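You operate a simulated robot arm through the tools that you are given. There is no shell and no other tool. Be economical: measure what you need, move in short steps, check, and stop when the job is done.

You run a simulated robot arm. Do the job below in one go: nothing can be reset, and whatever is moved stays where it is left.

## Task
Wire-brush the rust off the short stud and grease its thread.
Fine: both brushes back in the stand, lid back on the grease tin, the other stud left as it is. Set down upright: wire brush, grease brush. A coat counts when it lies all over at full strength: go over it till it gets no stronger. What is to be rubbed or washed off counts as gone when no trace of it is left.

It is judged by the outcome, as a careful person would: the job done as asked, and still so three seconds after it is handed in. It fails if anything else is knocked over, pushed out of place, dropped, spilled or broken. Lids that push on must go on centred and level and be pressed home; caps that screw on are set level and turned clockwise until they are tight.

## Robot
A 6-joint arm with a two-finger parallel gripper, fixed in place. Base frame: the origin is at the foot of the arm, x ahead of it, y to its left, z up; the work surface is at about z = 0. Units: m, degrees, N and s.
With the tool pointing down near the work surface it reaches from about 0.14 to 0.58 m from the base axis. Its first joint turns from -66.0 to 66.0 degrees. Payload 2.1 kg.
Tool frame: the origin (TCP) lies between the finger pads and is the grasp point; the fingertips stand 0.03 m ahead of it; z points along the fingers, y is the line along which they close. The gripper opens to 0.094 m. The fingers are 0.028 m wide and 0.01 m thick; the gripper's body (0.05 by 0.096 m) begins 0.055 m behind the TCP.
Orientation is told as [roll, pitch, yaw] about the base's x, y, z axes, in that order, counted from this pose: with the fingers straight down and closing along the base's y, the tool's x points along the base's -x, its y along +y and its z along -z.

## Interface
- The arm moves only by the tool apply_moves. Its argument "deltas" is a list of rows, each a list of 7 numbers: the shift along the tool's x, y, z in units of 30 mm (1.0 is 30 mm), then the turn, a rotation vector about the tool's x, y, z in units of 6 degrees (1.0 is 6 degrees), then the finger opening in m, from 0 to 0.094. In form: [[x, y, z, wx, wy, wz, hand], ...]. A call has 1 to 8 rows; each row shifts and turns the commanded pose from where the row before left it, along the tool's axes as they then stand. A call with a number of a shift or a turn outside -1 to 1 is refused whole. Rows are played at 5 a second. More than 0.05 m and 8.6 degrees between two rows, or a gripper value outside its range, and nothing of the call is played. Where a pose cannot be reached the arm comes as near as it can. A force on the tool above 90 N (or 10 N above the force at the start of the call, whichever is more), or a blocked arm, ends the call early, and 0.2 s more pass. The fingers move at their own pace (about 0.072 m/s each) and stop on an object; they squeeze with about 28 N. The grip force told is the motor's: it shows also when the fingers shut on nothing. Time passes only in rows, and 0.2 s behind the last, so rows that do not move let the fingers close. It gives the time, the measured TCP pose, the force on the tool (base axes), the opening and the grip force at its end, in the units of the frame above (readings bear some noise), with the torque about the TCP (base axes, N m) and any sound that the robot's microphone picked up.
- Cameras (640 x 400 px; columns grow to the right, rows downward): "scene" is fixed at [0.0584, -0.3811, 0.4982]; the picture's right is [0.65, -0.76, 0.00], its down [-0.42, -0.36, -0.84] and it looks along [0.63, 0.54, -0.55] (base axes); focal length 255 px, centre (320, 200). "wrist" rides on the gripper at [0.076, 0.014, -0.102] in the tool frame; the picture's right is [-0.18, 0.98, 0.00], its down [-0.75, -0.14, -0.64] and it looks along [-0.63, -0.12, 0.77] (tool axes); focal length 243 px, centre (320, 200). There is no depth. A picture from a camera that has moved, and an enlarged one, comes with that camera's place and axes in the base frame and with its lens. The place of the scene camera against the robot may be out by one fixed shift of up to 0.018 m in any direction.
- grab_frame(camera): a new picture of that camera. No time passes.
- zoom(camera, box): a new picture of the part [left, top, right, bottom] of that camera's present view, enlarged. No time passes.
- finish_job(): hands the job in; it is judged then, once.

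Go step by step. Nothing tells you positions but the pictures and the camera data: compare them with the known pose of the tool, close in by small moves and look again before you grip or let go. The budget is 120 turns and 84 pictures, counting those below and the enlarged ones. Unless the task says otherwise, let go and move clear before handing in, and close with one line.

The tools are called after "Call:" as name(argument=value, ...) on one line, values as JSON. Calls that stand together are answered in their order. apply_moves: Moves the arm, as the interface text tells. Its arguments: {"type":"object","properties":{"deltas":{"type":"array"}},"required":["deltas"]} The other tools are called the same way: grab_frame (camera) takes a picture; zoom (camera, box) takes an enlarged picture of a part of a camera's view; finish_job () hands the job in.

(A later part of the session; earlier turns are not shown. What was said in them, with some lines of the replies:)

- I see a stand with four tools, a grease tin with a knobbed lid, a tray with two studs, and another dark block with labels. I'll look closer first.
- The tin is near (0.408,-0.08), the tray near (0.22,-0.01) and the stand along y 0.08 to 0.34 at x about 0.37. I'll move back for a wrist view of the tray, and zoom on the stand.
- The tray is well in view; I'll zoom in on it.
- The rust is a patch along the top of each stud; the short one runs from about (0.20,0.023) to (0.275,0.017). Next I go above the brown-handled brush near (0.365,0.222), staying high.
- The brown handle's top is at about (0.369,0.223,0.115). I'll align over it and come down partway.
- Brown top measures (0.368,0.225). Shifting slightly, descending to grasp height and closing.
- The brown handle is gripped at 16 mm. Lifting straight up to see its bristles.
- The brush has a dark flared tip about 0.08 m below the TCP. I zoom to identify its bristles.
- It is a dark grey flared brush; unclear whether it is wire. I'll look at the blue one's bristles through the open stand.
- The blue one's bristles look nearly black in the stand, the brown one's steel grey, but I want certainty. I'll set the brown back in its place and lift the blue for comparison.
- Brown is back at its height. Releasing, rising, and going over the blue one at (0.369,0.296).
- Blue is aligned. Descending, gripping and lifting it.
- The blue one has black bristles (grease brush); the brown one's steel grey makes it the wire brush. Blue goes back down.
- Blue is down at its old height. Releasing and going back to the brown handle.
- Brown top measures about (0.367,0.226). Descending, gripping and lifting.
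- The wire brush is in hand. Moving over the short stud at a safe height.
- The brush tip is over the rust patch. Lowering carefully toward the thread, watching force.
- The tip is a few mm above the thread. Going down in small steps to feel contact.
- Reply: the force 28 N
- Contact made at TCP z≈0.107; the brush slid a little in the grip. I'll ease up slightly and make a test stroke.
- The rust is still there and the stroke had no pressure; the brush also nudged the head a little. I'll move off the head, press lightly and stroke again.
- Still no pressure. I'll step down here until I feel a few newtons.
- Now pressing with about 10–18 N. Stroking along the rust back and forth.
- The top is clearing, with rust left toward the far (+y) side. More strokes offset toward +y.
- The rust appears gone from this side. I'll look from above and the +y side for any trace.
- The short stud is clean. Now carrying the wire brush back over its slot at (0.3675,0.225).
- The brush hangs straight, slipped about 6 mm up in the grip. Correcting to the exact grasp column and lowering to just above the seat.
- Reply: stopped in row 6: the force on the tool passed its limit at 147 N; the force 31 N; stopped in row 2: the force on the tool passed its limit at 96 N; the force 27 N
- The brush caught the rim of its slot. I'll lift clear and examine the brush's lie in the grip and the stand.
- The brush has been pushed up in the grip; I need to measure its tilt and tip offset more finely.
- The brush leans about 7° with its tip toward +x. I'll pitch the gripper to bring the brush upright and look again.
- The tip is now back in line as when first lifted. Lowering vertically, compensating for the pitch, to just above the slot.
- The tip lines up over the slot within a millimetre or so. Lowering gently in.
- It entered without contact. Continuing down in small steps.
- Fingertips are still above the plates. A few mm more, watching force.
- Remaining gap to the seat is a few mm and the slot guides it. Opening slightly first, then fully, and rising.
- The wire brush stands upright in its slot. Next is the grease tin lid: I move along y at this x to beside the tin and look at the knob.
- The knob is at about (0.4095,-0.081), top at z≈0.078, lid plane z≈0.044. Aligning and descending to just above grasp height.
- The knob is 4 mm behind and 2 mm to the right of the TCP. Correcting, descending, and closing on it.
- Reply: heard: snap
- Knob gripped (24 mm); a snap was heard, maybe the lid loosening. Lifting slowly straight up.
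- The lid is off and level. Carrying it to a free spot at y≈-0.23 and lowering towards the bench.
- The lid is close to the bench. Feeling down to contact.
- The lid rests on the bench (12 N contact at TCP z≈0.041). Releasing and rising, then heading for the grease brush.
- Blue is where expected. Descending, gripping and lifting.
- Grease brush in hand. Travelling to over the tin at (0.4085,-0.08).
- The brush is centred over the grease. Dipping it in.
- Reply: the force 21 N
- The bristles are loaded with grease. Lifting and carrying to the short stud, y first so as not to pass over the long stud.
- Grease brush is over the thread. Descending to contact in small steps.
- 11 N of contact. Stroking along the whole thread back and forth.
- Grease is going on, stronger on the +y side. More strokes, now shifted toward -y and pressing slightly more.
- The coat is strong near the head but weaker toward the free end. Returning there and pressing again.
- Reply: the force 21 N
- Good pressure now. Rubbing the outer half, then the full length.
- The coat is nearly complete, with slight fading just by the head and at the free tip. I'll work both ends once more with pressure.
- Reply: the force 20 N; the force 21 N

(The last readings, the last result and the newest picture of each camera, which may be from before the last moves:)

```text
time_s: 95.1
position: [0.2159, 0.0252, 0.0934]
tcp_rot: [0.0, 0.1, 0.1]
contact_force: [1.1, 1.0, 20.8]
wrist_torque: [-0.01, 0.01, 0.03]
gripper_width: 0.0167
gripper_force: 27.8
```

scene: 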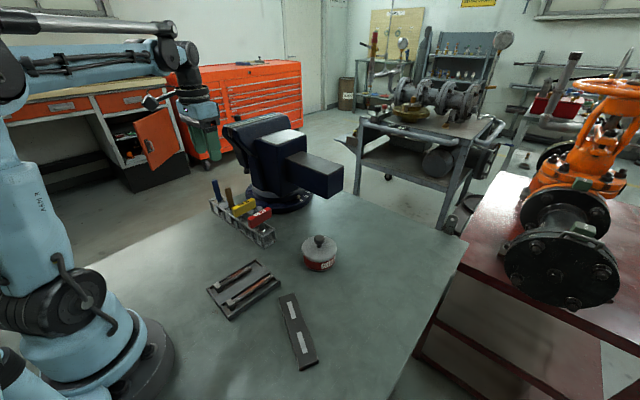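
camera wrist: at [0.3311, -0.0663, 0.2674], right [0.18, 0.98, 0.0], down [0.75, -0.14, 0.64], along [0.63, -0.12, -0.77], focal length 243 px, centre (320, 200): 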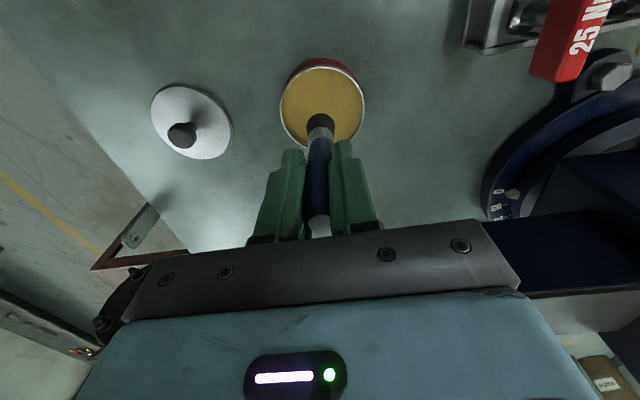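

In contact at about 20 N. Short rubs near the head, then strokes out to the free end.

Call:
apply_moves(deltas=[[0.07, 0.05, 0, 0, 0, 0, 0], [-0.3, -0.03, 0, 0, 0, 0, 0], [0.3, -0.07, 0, 0, 0, 0, 0], [-0.3, -0.03, 0, 0, 0, 0, 0], [0.32, 0.1, 0, 0, 0, 0, 0], [-0.4, -0.035, 0, 0, 0, 0, 0], [0.4, 0.035, 0, 0, 0, 0, 0], [-0.4, -0.035, 0, 0, 0, 0, 0]])

Call:
apply_moves(deltas=[[-0.45, -0.035, 0, 0, 0, 0, 0], [-0.45, -0.035, 0, 0, 0, 0, 0], [-0.45, -0.035, 0, 0, 0, 0, 0], [-0.25, -0.035, 0, 0, 0, 0, 0], [0.3, 0.0, 0, 0, 0, 0, 0], [-0.3, 0.05, 0, 0, 0, 0, 0], [0.3, -0.1, 0, 0, 0, 0, 0], [-0.3, 0.05, 0, 0, 0, 0, 0]])

Call:
apply_moves(deltas=[[0, 0.1, -0.5, 0, 0, 0, 0], [0, 0.9, -0.9, 0, 0, 0, 0], [0.2, 0.5, -0.9, 0, 0, 0, 0], [0.2, 0, -0.5, 0, 0, 0, 0]])

Call:
zoom(camera="wrist", box=[220, 0, 320, 110])

Call:
zoom(camera="scene", box=[210, 250, 260, 300])

```text
time_s: 96.9
position: [0.2259, 0.0258, 0.0925]
tcp_rot: [0.0, 0.0, 0.0]
contact_force: [-0.1, -0.9, -0.6]
wrist_torque: [0.01, 0.01, 0.0]
gripper_width: 0.0166
gripper_force: 28.1
```

```text
time_s: 98.7
position: [0.2728, 0.0204, 0.0925]
tcp_rot: [-0.1, 0.1, 0.2]
contact_force: [-0.8, -0.2, -1.1]
wrist_torque: [0.0, -0.02, -0.02]
gripper_width: 0.0167
gripper_force: 28.0
```

```text
time_s: 99.7
position: [0.2608, 0.0697, 0.1769]
tcp_rot: [-0.1, 0.1, 0.1]
contact_force: [-0.6, 0.6, -0.8]
wrist_torque: [-0.02, -0.01, 0.0]
gripper_width: 0.0165
gripper_force: 27.8
```

```text
3.64 times, centred on (270, 55) of wrist
camera zoom: at [0.1825, 0.0828, 0.2786], right [0.18, 0.98, 0.0], down [0.75, -0.14, 0.64], along [0.63, -0.12, -0.77], focal length 882 px, centre (502, 727)
```

zoom: 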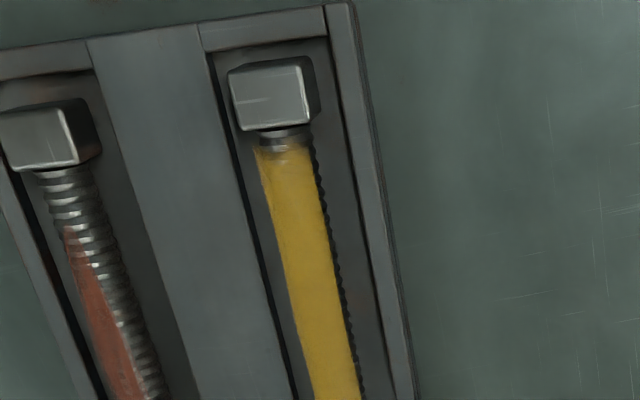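

```text
8.00 times, centred on (235, 275) of scene
camera zoom: at [0.0584, -0.3811, 0.4982], right [0.65, -0.76, 0.0], down [-0.42, -0.36, -0.84], along [0.63, 0.54, -0.55], focal length 2040 px, centre (1000, -400)
```

zoom: 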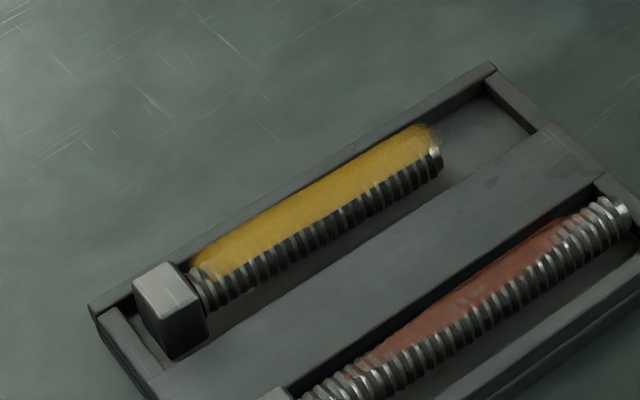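

The coat is full except for a faint bit by the head on the -y side. One more dab there.

Call:
apply_moves(deltas=[[0.8, -0.77, 0, 0, 0, 0, 0], [0.76, -0.77, 0, 0, 0, 0, 0], [0, 0, 0.9, 0, 0, 0, 0], [0, 0, 0.9, 0, 0, 0, 0], [0, 0, 0.8, 0, 0, 0, 0], [0, 0, 0.2, 0, 0, 0, 0], [0, 0, 0.04, 0, 0, 0, 0]])

Call:
apply_moves(deltas=[[0, 0, 0.05, 0, 0, 0, 0], [0, 0, 0, 0, 0, 0, 0]])

Call:
apply_moves(deltas=[[0, 0, 0.03, 0, 0, 0, 0], [0, 0, 0, 0, 0, 0, 0]])

```text
time_s: 101.3
position: [0.2124, 0.0207, 0.0923]
tcp_rot: [0.0, 0.0, 0.1]
contact_force: [-2.0, 1.1, 11.4]
wrist_torque: [0.08, 0.17, 0.01]
gripper_width: 0.0166
gripper_force: 27.8
```

```text
time_s: 101.9
position: [0.2134, 0.0197, 0.0919]
tcp_rot: [-0.1, 0.0, 0.1]
contact_force: [1.6, -1.4, 21.0]
wrist_torque: [0.03, -0.08, 0.0]
gripper_width: 0.0166
gripper_force: 27.5
```

```text
time_s: 102.5
position: [0.2128, 0.0206, 0.0898]
tcp_rot: [0.1, 0.1, 0.1]
contact_force: [-0.2, -0.1, 19.8]
wrist_torque: [0.1, 0.12, -0.02]
gripper_width: 0.0166
gripper_force: 27.8
```

Pressed on. Rubbing small strokes across and along here, then lifting to look.

Call:
apply_moves(deltas=[[-0.25, 0, 0, 0, 0, 0, 0], [0.27, 0.06, 0, 0, 0, 0, 0], [-0.27, 0, 0, 0, 0, 0, 0], [0.27, 0.08, 0, 0, 0, 0, 0], [-0.27, 0, 0, 0, 0, 0, 0], [0.27, 0.06, 0, 0, 0, 0, 0], [-0.25, -0.12, 0, 0, 0, 0, 0], [0.24, -0.03, 0, 0, 0, 0, 0]])

Call:
apply_moves(deltas=[[-0.2, 0, -0.5, 0, 0, 0, 0], [-0.7, 0.7, -0.9, 0, 0, 0, 0], [-0.6, 0.9, -0.9, 0, 0, 0, 0], [0, 0, -0.5, 0, 0, 0, 0]])

Call:
zoom(camera="wrist", box=[220, 0, 320, 110])

Call:
zoom(camera="scene", box=[210, 250, 260, 300])

```text
time_s: 104.3
position: [0.2137, 0.0193, 0.0891]
tcp_rot: [-0.2, -0.1, 0.1]
contact_force: [4.7, -0.2, 10.5]
wrist_torque: [0.05, -0.25, -0.03]
gripper_width: 0.0167
gripper_force: 28.2
```

```text
time_s: 105.3
position: [0.2571, 0.0698, 0.1721]
tcp_rot: [-0.1, 0.1, 0.1]
contact_force: [0.1, -0.2, -0.7]
wrist_torque: [-0.01, 0.0, 0.02]
gripper_width: 0.0169
gripper_force: 28.3
```

```text
3.64 times, centred on (270, 55) of wrist
camera zoom: at [0.1789, 0.0846, 0.2748], right [0.18, 0.98, 0.0], down [0.75, -0.14, 0.64], along [0.63, -0.12, -0.77], focal length 882 px, centre (502, 727)
```

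zoom: 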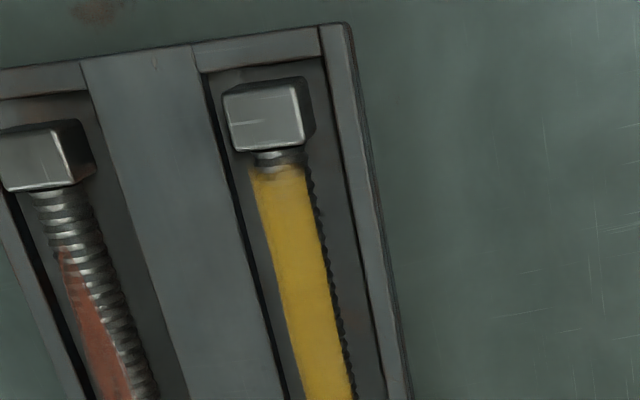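

```text
8.00 times, centred on (235, 275) of scene
camera zoom: at [0.0584, -0.3811, 0.4982], right [0.65, -0.76, 0.0], down [-0.42, -0.36, -0.84], along [0.63, 0.54, -0.55], focal length 2040 px, centre (1000, -400)
```

zoom: 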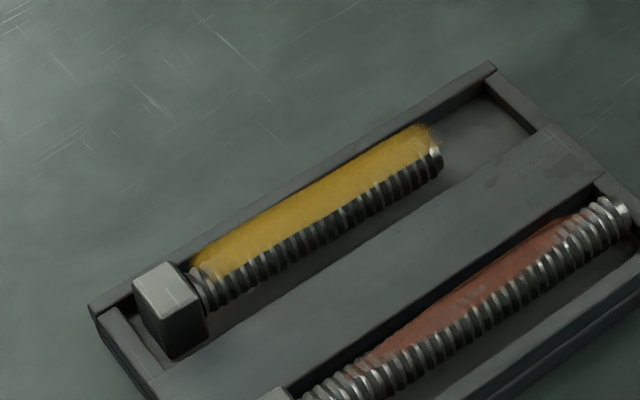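

The coat looks uniform now. I'll shift to check the free end from above on the way.

Call:
apply_moves(deltas=[[-0.9, 0, -0.5, 0, 0, 0, 0], [-0.6, 0, -0.5, 0, 0, 0, 0], [0, 0, 0, 0, 0, 0, 0]])

Call:
zoom(camera="wrist", box=[220, 0, 320, 80])

```text
time_s: 106.1
position: [0.3027, 0.071, 0.2032]
tcp_rot: [-0.1, 0.1, 0.0]
contact_force: [0.3, 0.4, 1.1]
wrist_torque: [-0.02, -0.02, -0.03]
gripper_width: 0.0165
gripper_force: 27.9
```

```text
5.00 times, centred on (270, 40) of wrist
camera zoom: at [0.2251, 0.0853, 0.3057], right [0.18, 0.98, 0.0], down [0.75, -0.14, 0.64], along [0.63, -0.12, -0.77], focal length 1213 px, centre (570, 1000)
```

zoom: 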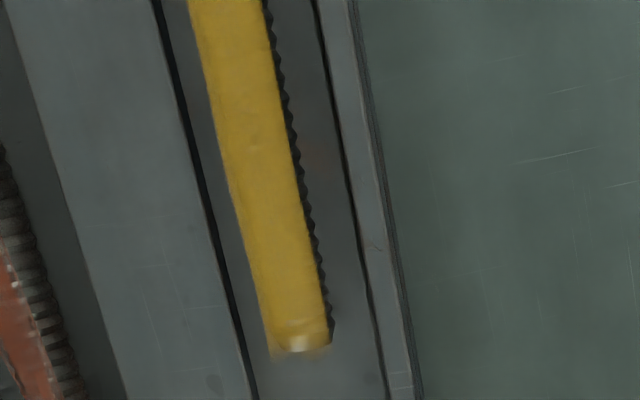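

Coverage is full except a faint spot right at the free tip. One more pressed pass there.

Call:
apply_moves(deltas=[[0.5, -0.86, 0, 0, 0, 0, 0], [0.5, -0.86, 0, 0, 0, 0, 0], [0, 0, 0.9, 0, 0, 0, 0], [0, 0, 0.9, 0, 0, 0, 0], [0, 0, 0.9, 0, 0, 0, 0], [0, 0, 0.9, 0, 0, 0, 0], [0, 0, 0.13, 0, 0, 0, 0], [0, 0, 0.05, 0, 0, 0, 0]])

Call:
apply_moves(deltas=[[0, 0, 0.05, 0, 0, 0, 0], [0, 0, 0, 0, 0, 0, 0]])

```text
time_s: 107.9
position: [0.2719, 0.0193, 0.0893]
tcp_rot: [0.0, 0.1, 0.0]
contact_force: [-0.3, 0.4, -0.8]
wrist_torque: [0.0, -0.02, -0.04]
gripper_width: 0.0167
gripper_force: 28.5
```

```text
time_s: 108.5
position: [0.272, 0.0177, 0.088]
tcp_rot: [-0.1, 0.1, 0.1]
contact_force: [-2.4, 2.2, 18.1]
wrist_torque: [0.11, 0.23, 0.0]
gripper_width: 0.0167
gripper_force: 28.1
```

Call:
apply_moves(deltas=[[0.25, 0.02, 0, 0, 0, 0, 0], [-0.3, 0.06, 0, 0, 0, 0, 0], [0.3, 0, 0, 0, 0, 0, 0], [-0.3, -0.05, 0, 0, 0, 0, 0], [0.3, -0.05, 0.02, 0, 0, 0, 0], [-0.3, 0, 0, 0, 0, 0, 0], [0.3, 0.04, 0, 0, 0, 0, 0], [-0.3, 0, 0, 0, 0, 0, 0]])

Call:
apply_moves(deltas=[[0, 0, -0.9, 0, 0, 0, 0], [-0.4, 0.8, -0.9, 0, 0, 0, 0], [-0.5, 0.9, -0.9, 0, 0, 0, 0], [0, 0, -0.9, 0, 0, 0, 0], [0, 0, -0.3, 0, 0, 0, 0]])

Call:
zoom(camera="wrist", box=[220, 0, 320, 80])

```text
time_s: 110.3
position: [0.2771, 0.0181, 0.0874]
tcp_rot: [0.0, 0.1, 0.2]
contact_force: [-1.4, 0.8, 3.2]
wrist_torque: [0.01, 0.11, 0.01]
gripper_width: 0.0166
gripper_force: 28.1
```

```text
time_s: 111.5
position: [0.302, 0.0714, 0.2054]
tcp_rot: [-0.1, 0.2, 0.1]
contact_force: [-0.5, -0.2, 0.4]
wrist_torque: [0.02, -0.02, 0.01]
gripper_width: 0.0166
gripper_force: 28.3
```

```text
5.00 times, centred on (270, 40) of wrist
camera zoom: at [0.2252, 0.0861, 0.3071], right [0.18, 0.98, 0.0], down [0.75, -0.14, 0.64], along [0.63, -0.12, -0.77], focal length 1213 px, centre (570, 1000)
```

zoom: 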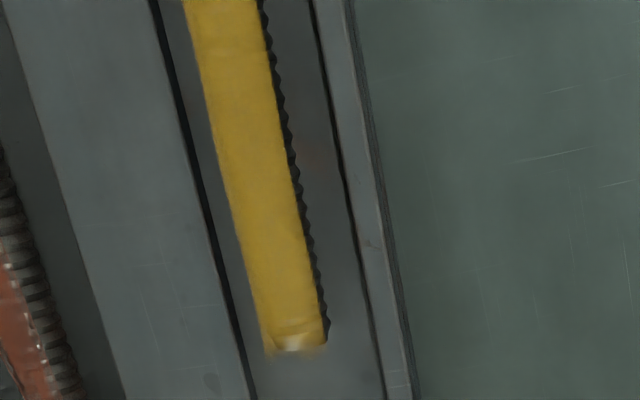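

No further strengthening, so the coat is at full strength. Carrying the grease brush back over its slot.

Call:
apply_moves(deltas=[[-0.2825, 0.936, 0, 0, 0, 0, 0], [-0.2825, 0.936, 0, 0, 0, 0, 0], [-0.2825, 0.936, 0, 0, 0, 0, 0], [-0.2825, 0.936, 0, 0, 0, 0, 0], [-0.2825, 0.936, 0, 0, 0, 0, 0], [-0.2825, 0.936, 0, 0, 0, 0, 0], [-0.2825, 0.936, 0, 0, 0, 0, 0], [-0.2825, 0.936, 0, 0, 0, 0, 0]])

Call:
apply_moves(deltas=[[0, 0, 0.6, 0, 0, 0, 0], [0, 0, 0.6, 0, 0, 0, 0], [0, 0, 0, 0, 0, 0, 0]])

Call:
zoom(camera="scene", box=[190, 150, 240, 200])

Call:
zoom(camera="wrist", box=[240, 40, 400, 180])

```text
time_s: 113.3
position: [0.372, 0.2957, 0.2044]
tcp_rot: [-0.1, 0.1, 0.2]
contact_force: [-0.7, 0.2, -0.1]
wrist_torque: [0.03, -0.03, 0.0]
gripper_width: 0.017
gripper_force: 27.9
```

```text
time_s: 114.1
position: [0.3691, 0.2946, 0.1679]
tcp_rot: [-0.1, 0.1, 0.1]
contact_force: [-0.7, 0.6, -0.1]
wrist_torque: [-0.01, -0.03, 0.02]
gripper_width: 0.0166
gripper_force: 27.8
```

```text
8.00 times, centred on (215, 175) of scene
camera zoom: at [0.0584, -0.3811, 0.4982], right [0.65, -0.76, 0.0], down [-0.42, -0.36, -0.84], along [0.63, 0.54, -0.55], focal length 2040 px, centre (1160, 400)
```

zoom: 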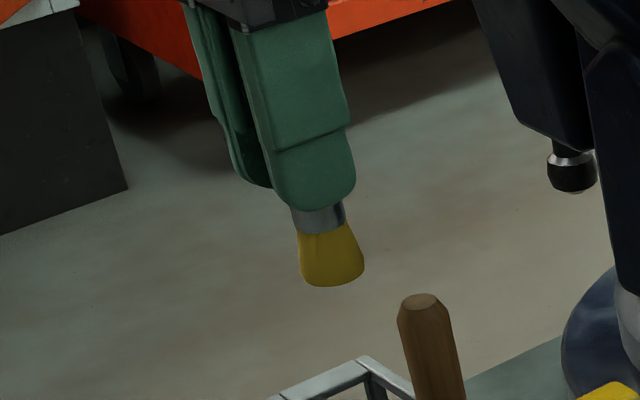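

```text
2.86 times, centred on (320, 110) of wrist
camera zoom: at [0.2919, 0.309, 0.2698], right [0.18, 0.98, 0.0], down [0.75, -0.14, 0.64], along [0.63, -0.12, -0.77], focal length 693 px, centre (320, 457)
```

zoom: 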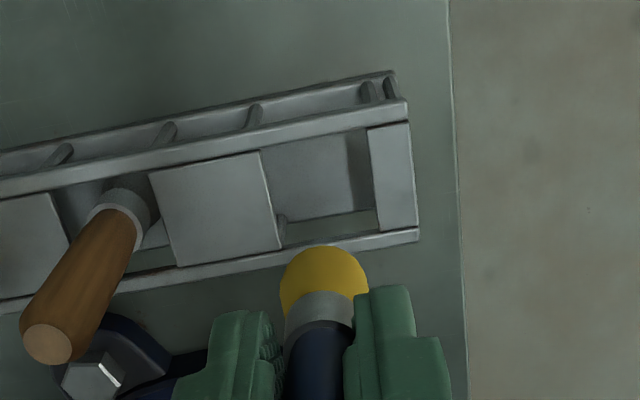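

The brush has slipped up about 2 cm and leans roughly 4° toward +x. I'll pitch to correct, lower to just above the slot, and check alignment.

Call:
apply_moves(deltas=[[0, 0, 0, 0, 0.33, 0, 0], [0, 0, 0, 0, 0.34, 0, 0], [-0.05, 0, 0.75, 0, 0, 0, 0], [-0.05, 0, 0.65, 0, 0, 0, 0], [0, 0, 0, 0, 0, 0, 0]])

Call:
zoom(camera="wrist", box=[240, 40, 400, 180])

Call:
zoom(camera="scene", box=[190, 160, 240, 210])

```text
time_s: 115.3
position: [0.3689, 0.2935, 0.1249]
tcp_rot: [0.0, 4.0, 0.1]
contact_force: [-0.4, 1.0, -0.5]
wrist_torque: [0.02, -0.02, -0.05]
gripper_width: 0.0166
gripper_force: 27.9
```

```text
2.86 times, centred on (320, 110) of wrist
camera zoom: at [0.2995, 0.3085, 0.233], right [0.18, 0.98, -0.01], down [0.8, -0.14, 0.59], along [0.58, -0.12, -0.81], focal length 693 px, centre (320, 457)
```

zoom: 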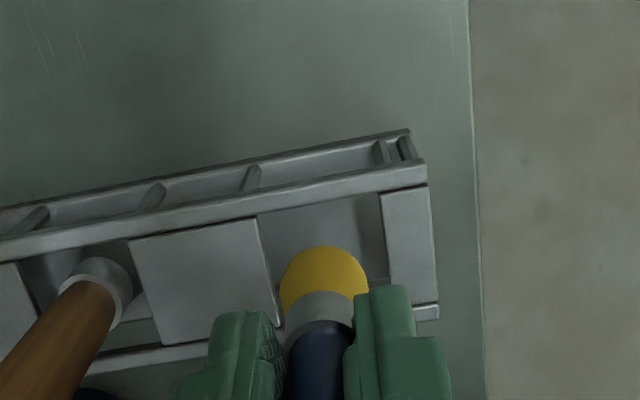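

```text
8.00 times, centred on (215, 185) of scene
camera zoom: at [0.0584, -0.3811, 0.4982], right [0.65, -0.76, 0.0], down [-0.42, -0.36, -0.84], along [0.63, 0.54, -0.55], focal length 2040 px, centre (1160, 320)
```

zoom: 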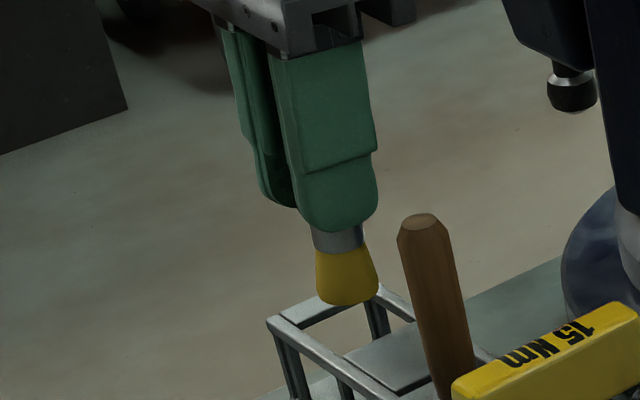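

The tip is over the slot within about 2 mm. A small correction, then lowering gently.

Call:
apply_moves(deltas=[[0.05, -0.02, 0, 0, 0, 0, 0], [-0.02, 0, 0.3, 0, 0, 0, 0], [-0.02, 0, 0.25, 0, 0, 0, 0], [0, 0, 0, 0, 0, 0, 0]])

Call:
apply_moves(deltas=[[-0.02, 0, 0.25, 0, 0, 0, 0], [0, 0, 0, 0, 0, 0, 0]])

Call:
zoom(camera="scene", box=[190, 170, 240, 220])

```text
time_s: 116.3
position: [0.3684, 0.293, 0.1084]
tcp_rot: [0.0, 4.1, 0.2]
contact_force: [-0.5, 0.5, -0.9]
wrist_torque: [0.02, 0.02, 0.0]
gripper_width: 0.0167
gripper_force: 27.9
```

```text
time_s: 116.9
position: [0.368, 0.2935, 0.1019]
tcp_rot: [0.0, 4.0, 0.1]
contact_force: [0.5, -0.4, -0.6]
wrist_torque: [-0.02, 0.02, 0.0]
gripper_width: 0.0166
gripper_force: 27.6
```

```text
8.00 times, centred on (215, 195) of scene
camera zoom: at [0.0584, -0.3811, 0.4982], right [0.65, -0.76, 0.0], down [-0.42, -0.36, -0.84], along [0.63, 0.54, -0.55], focal length 2040 px, centre (1160, 240)
```

zoom: 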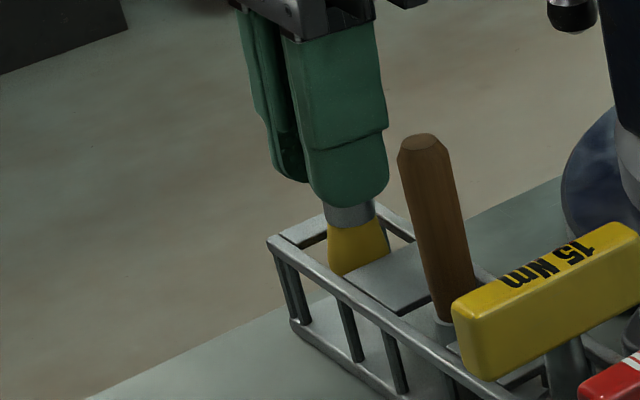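

The tip is entering the slot freely, between rails. Continuing down in small steps.

Call:
apply_moves(deltas=[[-0.01, 0, 0.2, 0, 0, 0, 0], [0, 0, 0, 0, 0, 0, 0]])

Call:
apply_moves(deltas=[[-0.01, 0, 0.2, 0, 0, 0, 0], [0, 0, 0, 0, 0, 0, 0]])

Call:
apply_moves(deltas=[[-0.01, 0, 0.2, 0, 0, 0, 0], [0, 0, 0, 0, 0, 0, 0]])

Call:
zoom(camera="scene", box=[190, 170, 240, 220])

```text
time_s: 117.5
position: [0.3676, 0.2932, 0.0955]
tcp_rot: [-0.1, 4.1, 0.1]
contact_force: [-0.5, -0.1, -0.5]
wrist_torque: [-0.02, -0.01, 0.0]
gripper_width: 0.0166
gripper_force: 27.1
```

```text
time_s: 118.1
position: [0.3685, 0.293, 0.0912]
tcp_rot: [-0.1, 4.0, 0.1]
contact_force: [0.1, 0.0, -0.1]
wrist_torque: [-0.02, 0.02, 0.01]
gripper_width: 0.0167
gripper_force: 28.0
```

```text
time_s: 118.7
position: [0.3691, 0.2927, 0.0847]
tcp_rot: [0.0, 4.1, 0.0]
contact_force: [-0.4, 0.9, -0.3]
wrist_torque: [0.04, -0.01, -0.01]
gripper_width: 0.0165
gripper_force: 28.3
```

```text
8.00 times, centred on (215, 195) of scene
camera zoom: at [0.0584, -0.3811, 0.4982], right [0.65, -0.76, 0.0], down [-0.42, -0.36, -0.84], along [0.63, 0.54, -0.55], focal length 2040 px, centre (1160, 240)
```

zoom: 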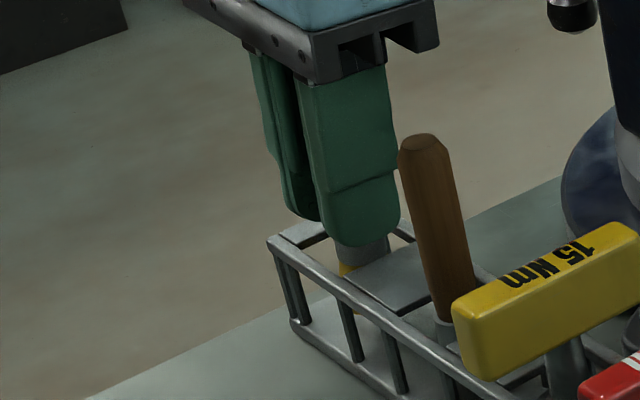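

In freely. A couple of mm more, then a gentle release and rise.

Call:
apply_moves(deltas=[[0, 0, 0.07, 0, 0, 0, 0], [0, 0, 0, 0, 0, 0, 0.019], [0, 0, 0, 0, 0, 0, 0.019], [0, 0, 0, 0, 0, 0, 0.022], [0, 0, 0, 0, 0, 0, 0.04], [0.04, 0, -0.5, 0, 0, 0, 0.045], [0.07, 0, -0.95, 0, 0, 0, 0.045], [0.07, 0, -0.95, 0, 0, 0, 0.045]])

Call:
apply_moves(deltas=[[0.05, 0, -0.8, 0, 0, 0, 0.045], [0, 0, 0, 0, -0.33, 0, 0.045], [0, 0, 0, 0, -0.35, 0, 0.045], [0, 0, 0, 0, 0, 0, 0.05]])

Call:
zoom(camera="scene", box=[180, 150, 300, 260])

```text
time_s: 120.5
position: [0.3674, 0.2935, 0.1541]
tcp_rot: [0.0, 4.2, 0.2]
contact_force: [1.3, 0.0, -0.2]
wrist_torque: [-0.02, -0.02, 0.0]
gripper_width: 0.0451
gripper_force: 0.1
```

```text
time_s: 121.5
position: [0.3674, 0.2929, 0.1782]
tcp_rot: [-0.2, 0.0, 0.1]
contact_force: [0.4, 0.8, 0.1]
wrist_torque: [0.0, 0.01, 0.02]
gripper_width: 0.05
gripper_force: 0.0
```

```text
3.64 times, centred on (240, 205) of scene
camera zoom: at [0.0584, -0.3811, 0.4982], right [0.65, -0.76, 0.0], down [-0.42, -0.36, -0.84], along [0.63, 0.54, -0.55], focal length 927 px, centre (611, 182)
```

zoom: 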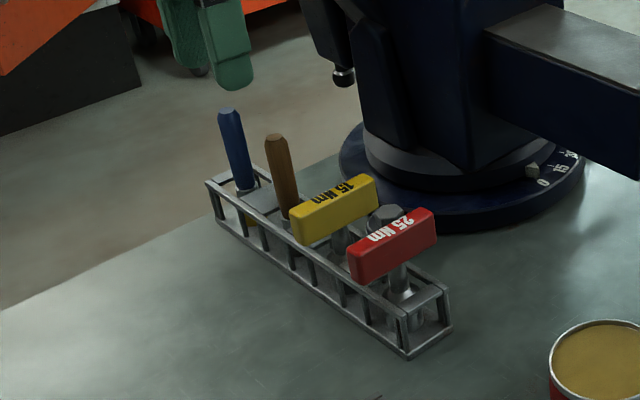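

Both brushes stand upright in the stand. Now back to the lid at (0.406,-0.23).

Call:
apply_moves(deltas=[[0, -1, 0, 0, 0, 0, 0.05], [0, -1, 0, 0, 0, 0, 0.05], [0, -1, 0, 0, 0, 0, 0.05], [0, -1, 0, 0, 0, 0, 0.05], [0, -1, 0, 0, 0, 0, 0.05], [0, -1, 0, 0, 0, 0, 0.05], [0, -1, 0, 0, 0, 0, 0.05], [0, -1, 0, 0, 0, 0, 0.05]])

Call:
apply_moves(deltas=[[0, -1, 0, 0, 0, 0, 0.05], [0, -1, 0, 0, 0, 0, 0.05], [0, -1, 0, 0, 0, 0, 0.05], [0, -1, 0, 0, 0, 0, 0.05], [0, -1, 0, 0, 0, 0, 0.05], [0, -1, 0, 0, 0, 0, 0.05], [0, -1, 0, 0, 0, 0, 0.05], [0, -1, 0, 0, 0, 0, 0.05]])

Call:
apply_moves(deltas=[[-0.6, -1, 0, 0, 0, 0, 0.05], [-0.64, -0.45, 0.5, 0, 0, 0, 0.05], [0, 0, 0.9, 0, 0, 0, 0.05], [0, 0, 0.9, 0, 0, 0, 0.05], [0, 0, 0, 0, 0, 0, 0.05]])

Call:
grab_frame(camera="wrist")

```text
time_s: 123.3
position: [0.3676, 0.054, 0.1773]
tcp_rot: [0.0, 0.0, 0.2]
contact_force: [-0.3, 0.5, 0.6]
wrist_torque: [-0.02, 0.03, 0.0]
gripper_width: 0.0499
gripper_force: 0.0
```

```text
time_s: 125.1
position: [0.3676, -0.1882, 0.1784]
tcp_rot: [-0.1, -0.1, 0.3]
contact_force: [0.1, 0.0, 0.2]
wrist_torque: [0.01, 0.01, -0.02]
gripper_width: 0.0499
gripper_force: 0.1
```

```text
time_s: 126.3
position: [0.4039, -0.2301, 0.1093]
tcp_rot: [-0.1, 0.0, 0.1]
contact_force: [0.6, 0.6, 0.3]
wrist_torque: [0.0, -0.03, 0.02]
gripper_width: 0.0501
gripper_force: 0.0
```

```text
5 pictures are left
camera wrist: at [0.3266, -0.2165, 0.2113], right [0.18, 0.98, 0.0], down [0.75, -0.14, 0.64], along [0.63, -0.12, -0.77], focal length 243 px, centre (320, 200)
```

wrist: 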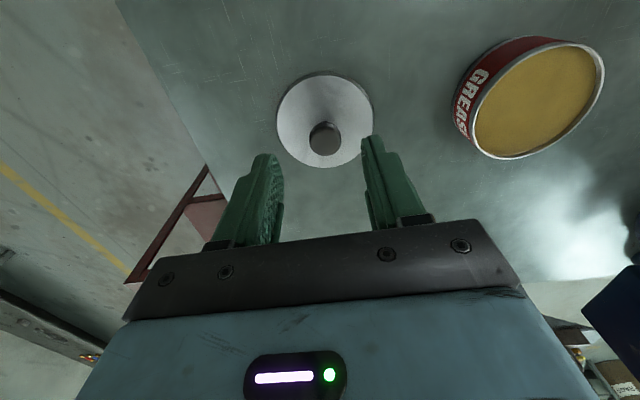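

The knob is beneath the gripper. Small correction, descending, and gripping it at the same height as before.

Call:
apply_moves(deltas=[[-0.05, 0.04, 0.8, 0, 0, 0, 0.05], [0, 0, 0.8, 0, 0, 0, 0.05], [0, 0, 0.6, 0, 0, 0, 0.05], [0, 0, 0, 0, 0, 0, 0.05], [0, 0, 0, 0, 0, 0, 0.0], [0, 0, 0, 0, 0, 0, 0.0], [0, 0, 0, 0, 0, 0, 0.0]])

Call:
apply_moves(deltas=[[0, 0, -0.3, 0, 0, 0, 0], [0, 0, -0.9, 0, 0, 0, 0], [0, 0, -0.9, 0, 0, 0, 0], [0, 0, -0.9, 0, 0, 0, 0], [0, 0, 0, 0, 0, 0, 0]])

```text
time_s: 127.9
position: [0.4058, -0.231, 0.0424]
tcp_rot: [-0.1, 0.0, 0.2]
contact_force: [0.0, -0.5, 0.4]
wrist_torque: [0.01, 0.0, -0.01]
gripper_width: 0.0239
gripper_force: 28.0
```

```text
time_s: 129.1
position: [0.4067, -0.2296, 0.1358]
tcp_rot: [-0.1, 0.1, 0.1]
contact_force: [-1.4, -0.3, 0.0]
wrist_torque: [-0.02, 0.01, -0.03]
gripper_width: 0.0243
gripper_force: 28.3
```

Lid in hand. Moving it exactly back over the tin and lowering to just above the rim.

Call:
apply_moves(deltas=[[0, 0.9, 0, 0, 0, 0, 0], [0, 0.9, 0, 0, 0, 0, 0], [0, 0.9, 0, 0, 0, 0, 0], [0, 0.9, 0, 0, 0, 0, 0], [0, 0.9, 0, 0, 0, 0, 0], [0, 0.46, 0.6, 0, 0, 0, 0], [0, 0, 0.7, 0, 0, 0, 0], [0, 0, 0, 0, 0, 0, 0]])

Call:
zoom(camera="scene", box=[280, 200, 360, 280])

```text
time_s: 130.9
position: [0.4069, -0.08, 0.0949]
tcp_rot: [-0.2, 0.0, 0.1]
contact_force: [-0.4, 0.1, 0.0]
wrist_torque: [0.04, -0.01, -0.02]
gripper_width: 0.0243
gripper_force: 28.0
```

```text
5.00 times, centred on (320, 240) of scene
camera zoom: at [0.0584, -0.3811, 0.4982], right [0.65, -0.76, 0.0], down [-0.42, -0.36, -0.84], along [0.63, 0.54, -0.55], focal length 1275 px, centre (320, 0)
```

zoom: 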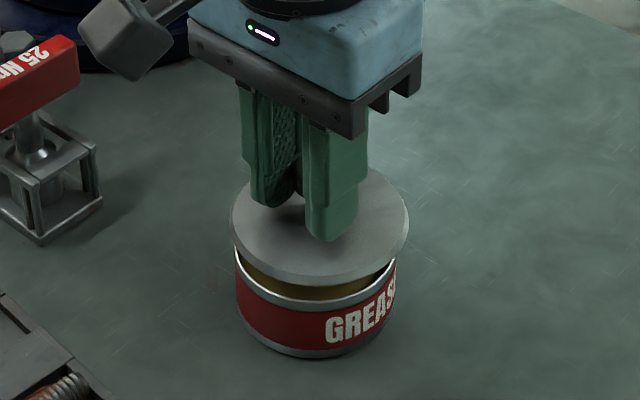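

Nearly over; I want a finer check of the centring before pressing.

Call:
zoom(camera="scene", box=[298, 232, 342, 276])

```text
9.09 times, centred on (320, 254) of scene
camera zoom: at [0.0584, -0.3811, 0.4982], right [0.65, -0.76, 0.0], down [-0.42, -0.36, -0.84], along [0.63, 0.54, -0.55], focal length 2318 px, centre (320, -291)
```

zoom: 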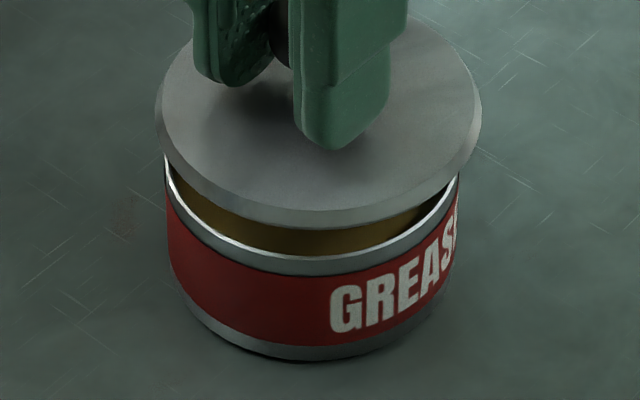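

The lid is about 1.7 mm too far to picture-right. Correcting and lowering gently, watching force.

Call:
apply_moves(deltas=[[0.03, 0.045, 0, 0, 0, 0, 0], [0, 0, 0.15, 0, 0, 0, 0], [0, 0, 0.08, 0, 0, 0, 0], [0, 0, 0, 0, 0, 0, 0]])

Call:
apply_moves(deltas=[[0, 0, 0.06, 0, 0, 0, 0], [0, 0, 0, 0, 0, 0, 0]])

```text
time_s: 131.9
position: [0.4054, -0.0792, 0.0879]
tcp_rot: [-0.2, 0.0, 0.0]
contact_force: [0.3, -0.3, 0.5]
wrist_torque: [-0.01, 0.01, -0.01]
gripper_width: 0.0238
gripper_force: 28.1
```

```text
time_s: 132.5
position: [0.4067, -0.0791, 0.0865]
tcp_rot: [-0.1, 0.0, 0.1]
contact_force: [-0.2, -0.2, -0.1]
wrist_torque: [-0.02, 0.02, -0.04]
gripper_width: 0.024
gripper_force: 27.8
```

No contact yet. Continuing in 2 mm steps.

Call:
apply_moves(deltas=[[0, 0, 0.06, 0, 0, 0, 0], [0, 0, 0, 0, 0, 0, 0]])

Call:
apply_moves(deltas=[[0, 0, 0.05, 0, 0, 0, 0], [0, 0, 0, 0, 0, 0, 0]])

```text
time_s: 133.1
position: [0.4066, -0.0792, 0.084]
tcp_rot: [0.0, 0.1, 0.1]
contact_force: [0.2, 0.3, 1.0]
wrist_torque: [-0.02, -0.02, -0.02]
gripper_width: 0.0244
gripper_force: 27.8
```

```text
time_s: 133.7
position: [0.4068, -0.0794, 0.0825]
tcp_rot: [-0.2, 0.0, 0.1]
contact_force: [0.4, 0.7, -0.2]
wrist_torque: [-0.01, -0.01, -0.02]
gripper_width: 0.0241
gripper_force: 27.7
```

Call:
apply_moves(deltas=[[0, 0, 0.05, 0, 0, 0, 0], [0, 0, 0, 0, 0, 0, 0]])

Call:
apply_moves(deltas=[[0, 0, 0.05, 0, 0, 0, 0], [0, 0, 0, 0, 0, 0, 0]])

```text
time_s: 134.3
position: [0.4052, -0.0792, 0.0826]
tcp_rot: [-0.1, 0.1, 0.2]
contact_force: [-13.9, -4.6, 28.6]
wrist_torque: [-0.12, -0.04, -0.02]
gripper_width: 0.0239
gripper_force: 27.8
heard: snap
```

```text
time_s: 134.9
position: [0.4063, -0.0804, 0.0812]
tcp_rot: [0.0, -0.1, 0.2]
contact_force: [-14.8, -10.3, 56.0]
wrist_torque: [-0.18, -0.43, -0.12]
gripper_width: 0.024
gripper_force: 28.1
```

It snapped on. Relaxing the pressure, releasing and rising, then checking.

Call:
apply_moves(deltas=[[0, 0, -0.06, 0, 0, 0, 0], [0, 0, 0, 0, 0, 0, 0.05], [0, 0, 0, 0, 0, 0, 0.05], [0, 0, -0.5, 0, 0, 0, 0.05], [0, 0, -0.9, 0, 0, 0, 0.05], [0, 0, -0.9, 0, 0, 0, 0.05]])

Call:
zoom(camera="scene", box=[290, 220, 350, 280])

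```text
time_s: 136.3
position: [0.4057, -0.0766, 0.1517]
tcp_rot: [0.0, 0.0, 0.1]
contact_force: [0.1, 0.0, -0.2]
wrist_torque: [0.03, -0.02, 0.02]
gripper_width: 0.0501
gripper_force: 0.1
```

```text
6.67 times, centred on (320, 250) of scene
camera zoom: at [0.0584, -0.3811, 0.4982], right [0.65, -0.76, 0.0], down [-0.42, -0.36, -0.84], along [0.63, 0.54, -0.55], focal length 1700 px, centre (320, -133)
```

zoom: 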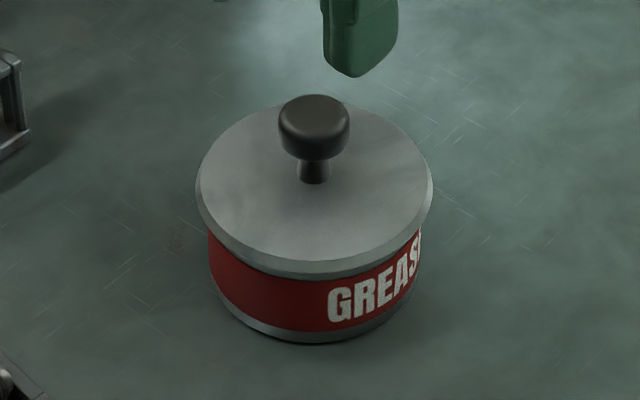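

The lid sits centred, level and home. Moving up clear and taking a last overall look.

Call:
apply_moves(deltas=[[0.5, 0, -0.9, 0, 0, 0, 0.05], [0.5, 0, -0.9, 0, 0, 0, 0.05], [0, 0, -0.9, 0, 0, 0, 0.05], [0, 0, -0.9, 0, 0, 0, 0.05], [0, 0, 0, 0, 0, 0, 0.05]])

Call:
zoom(camera="scene", box=[190, 170, 350, 380])

```text
time_s: 137.5
position: [0.3784, -0.081, 0.2591]
tcp_rot: [-0.1, 0.1, 0.1]
contact_force: [-0.1, 0.3, 1.0]
wrist_torque: [0.0, 0.01, -0.01]
gripper_width: 0.05
gripper_force: 0.1
```

```text
1.90 times, centred on (270, 275) of scene
camera zoom: at [0.0584, -0.3811, 0.4982], right [0.65, -0.76, 0.0], down [-0.42, -0.36, -0.84], along [0.63, 0.54, -0.55], focal length 486 px, centre (415, 57)
```

zoom: 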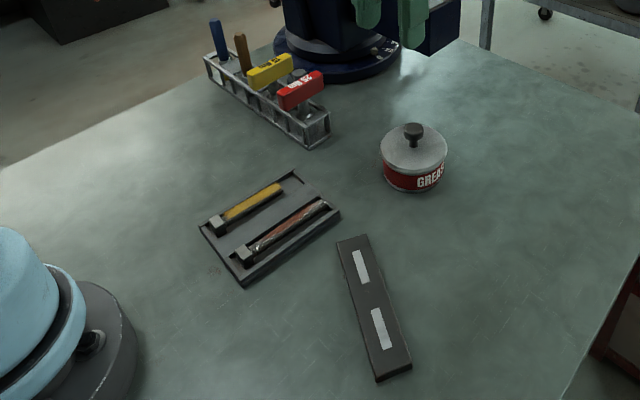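

Everything is in place: the short stud is greased, the long stud untouched, the brushes upright in the stand and the lid on. Handing in.

Call:
finish_job()

```text
The job is handed in.
```

I wire-brushed the rust off the short stud and greased its thread; both brushes are back upright in the stand, the lid is pressed home on the tin, and I didn't touch the long stud. The stud slid a few millimetres in its tray slot while I brushed it, and the wire brush hit the rim of its slot once on the way back; the last pictures show nothing out of place.
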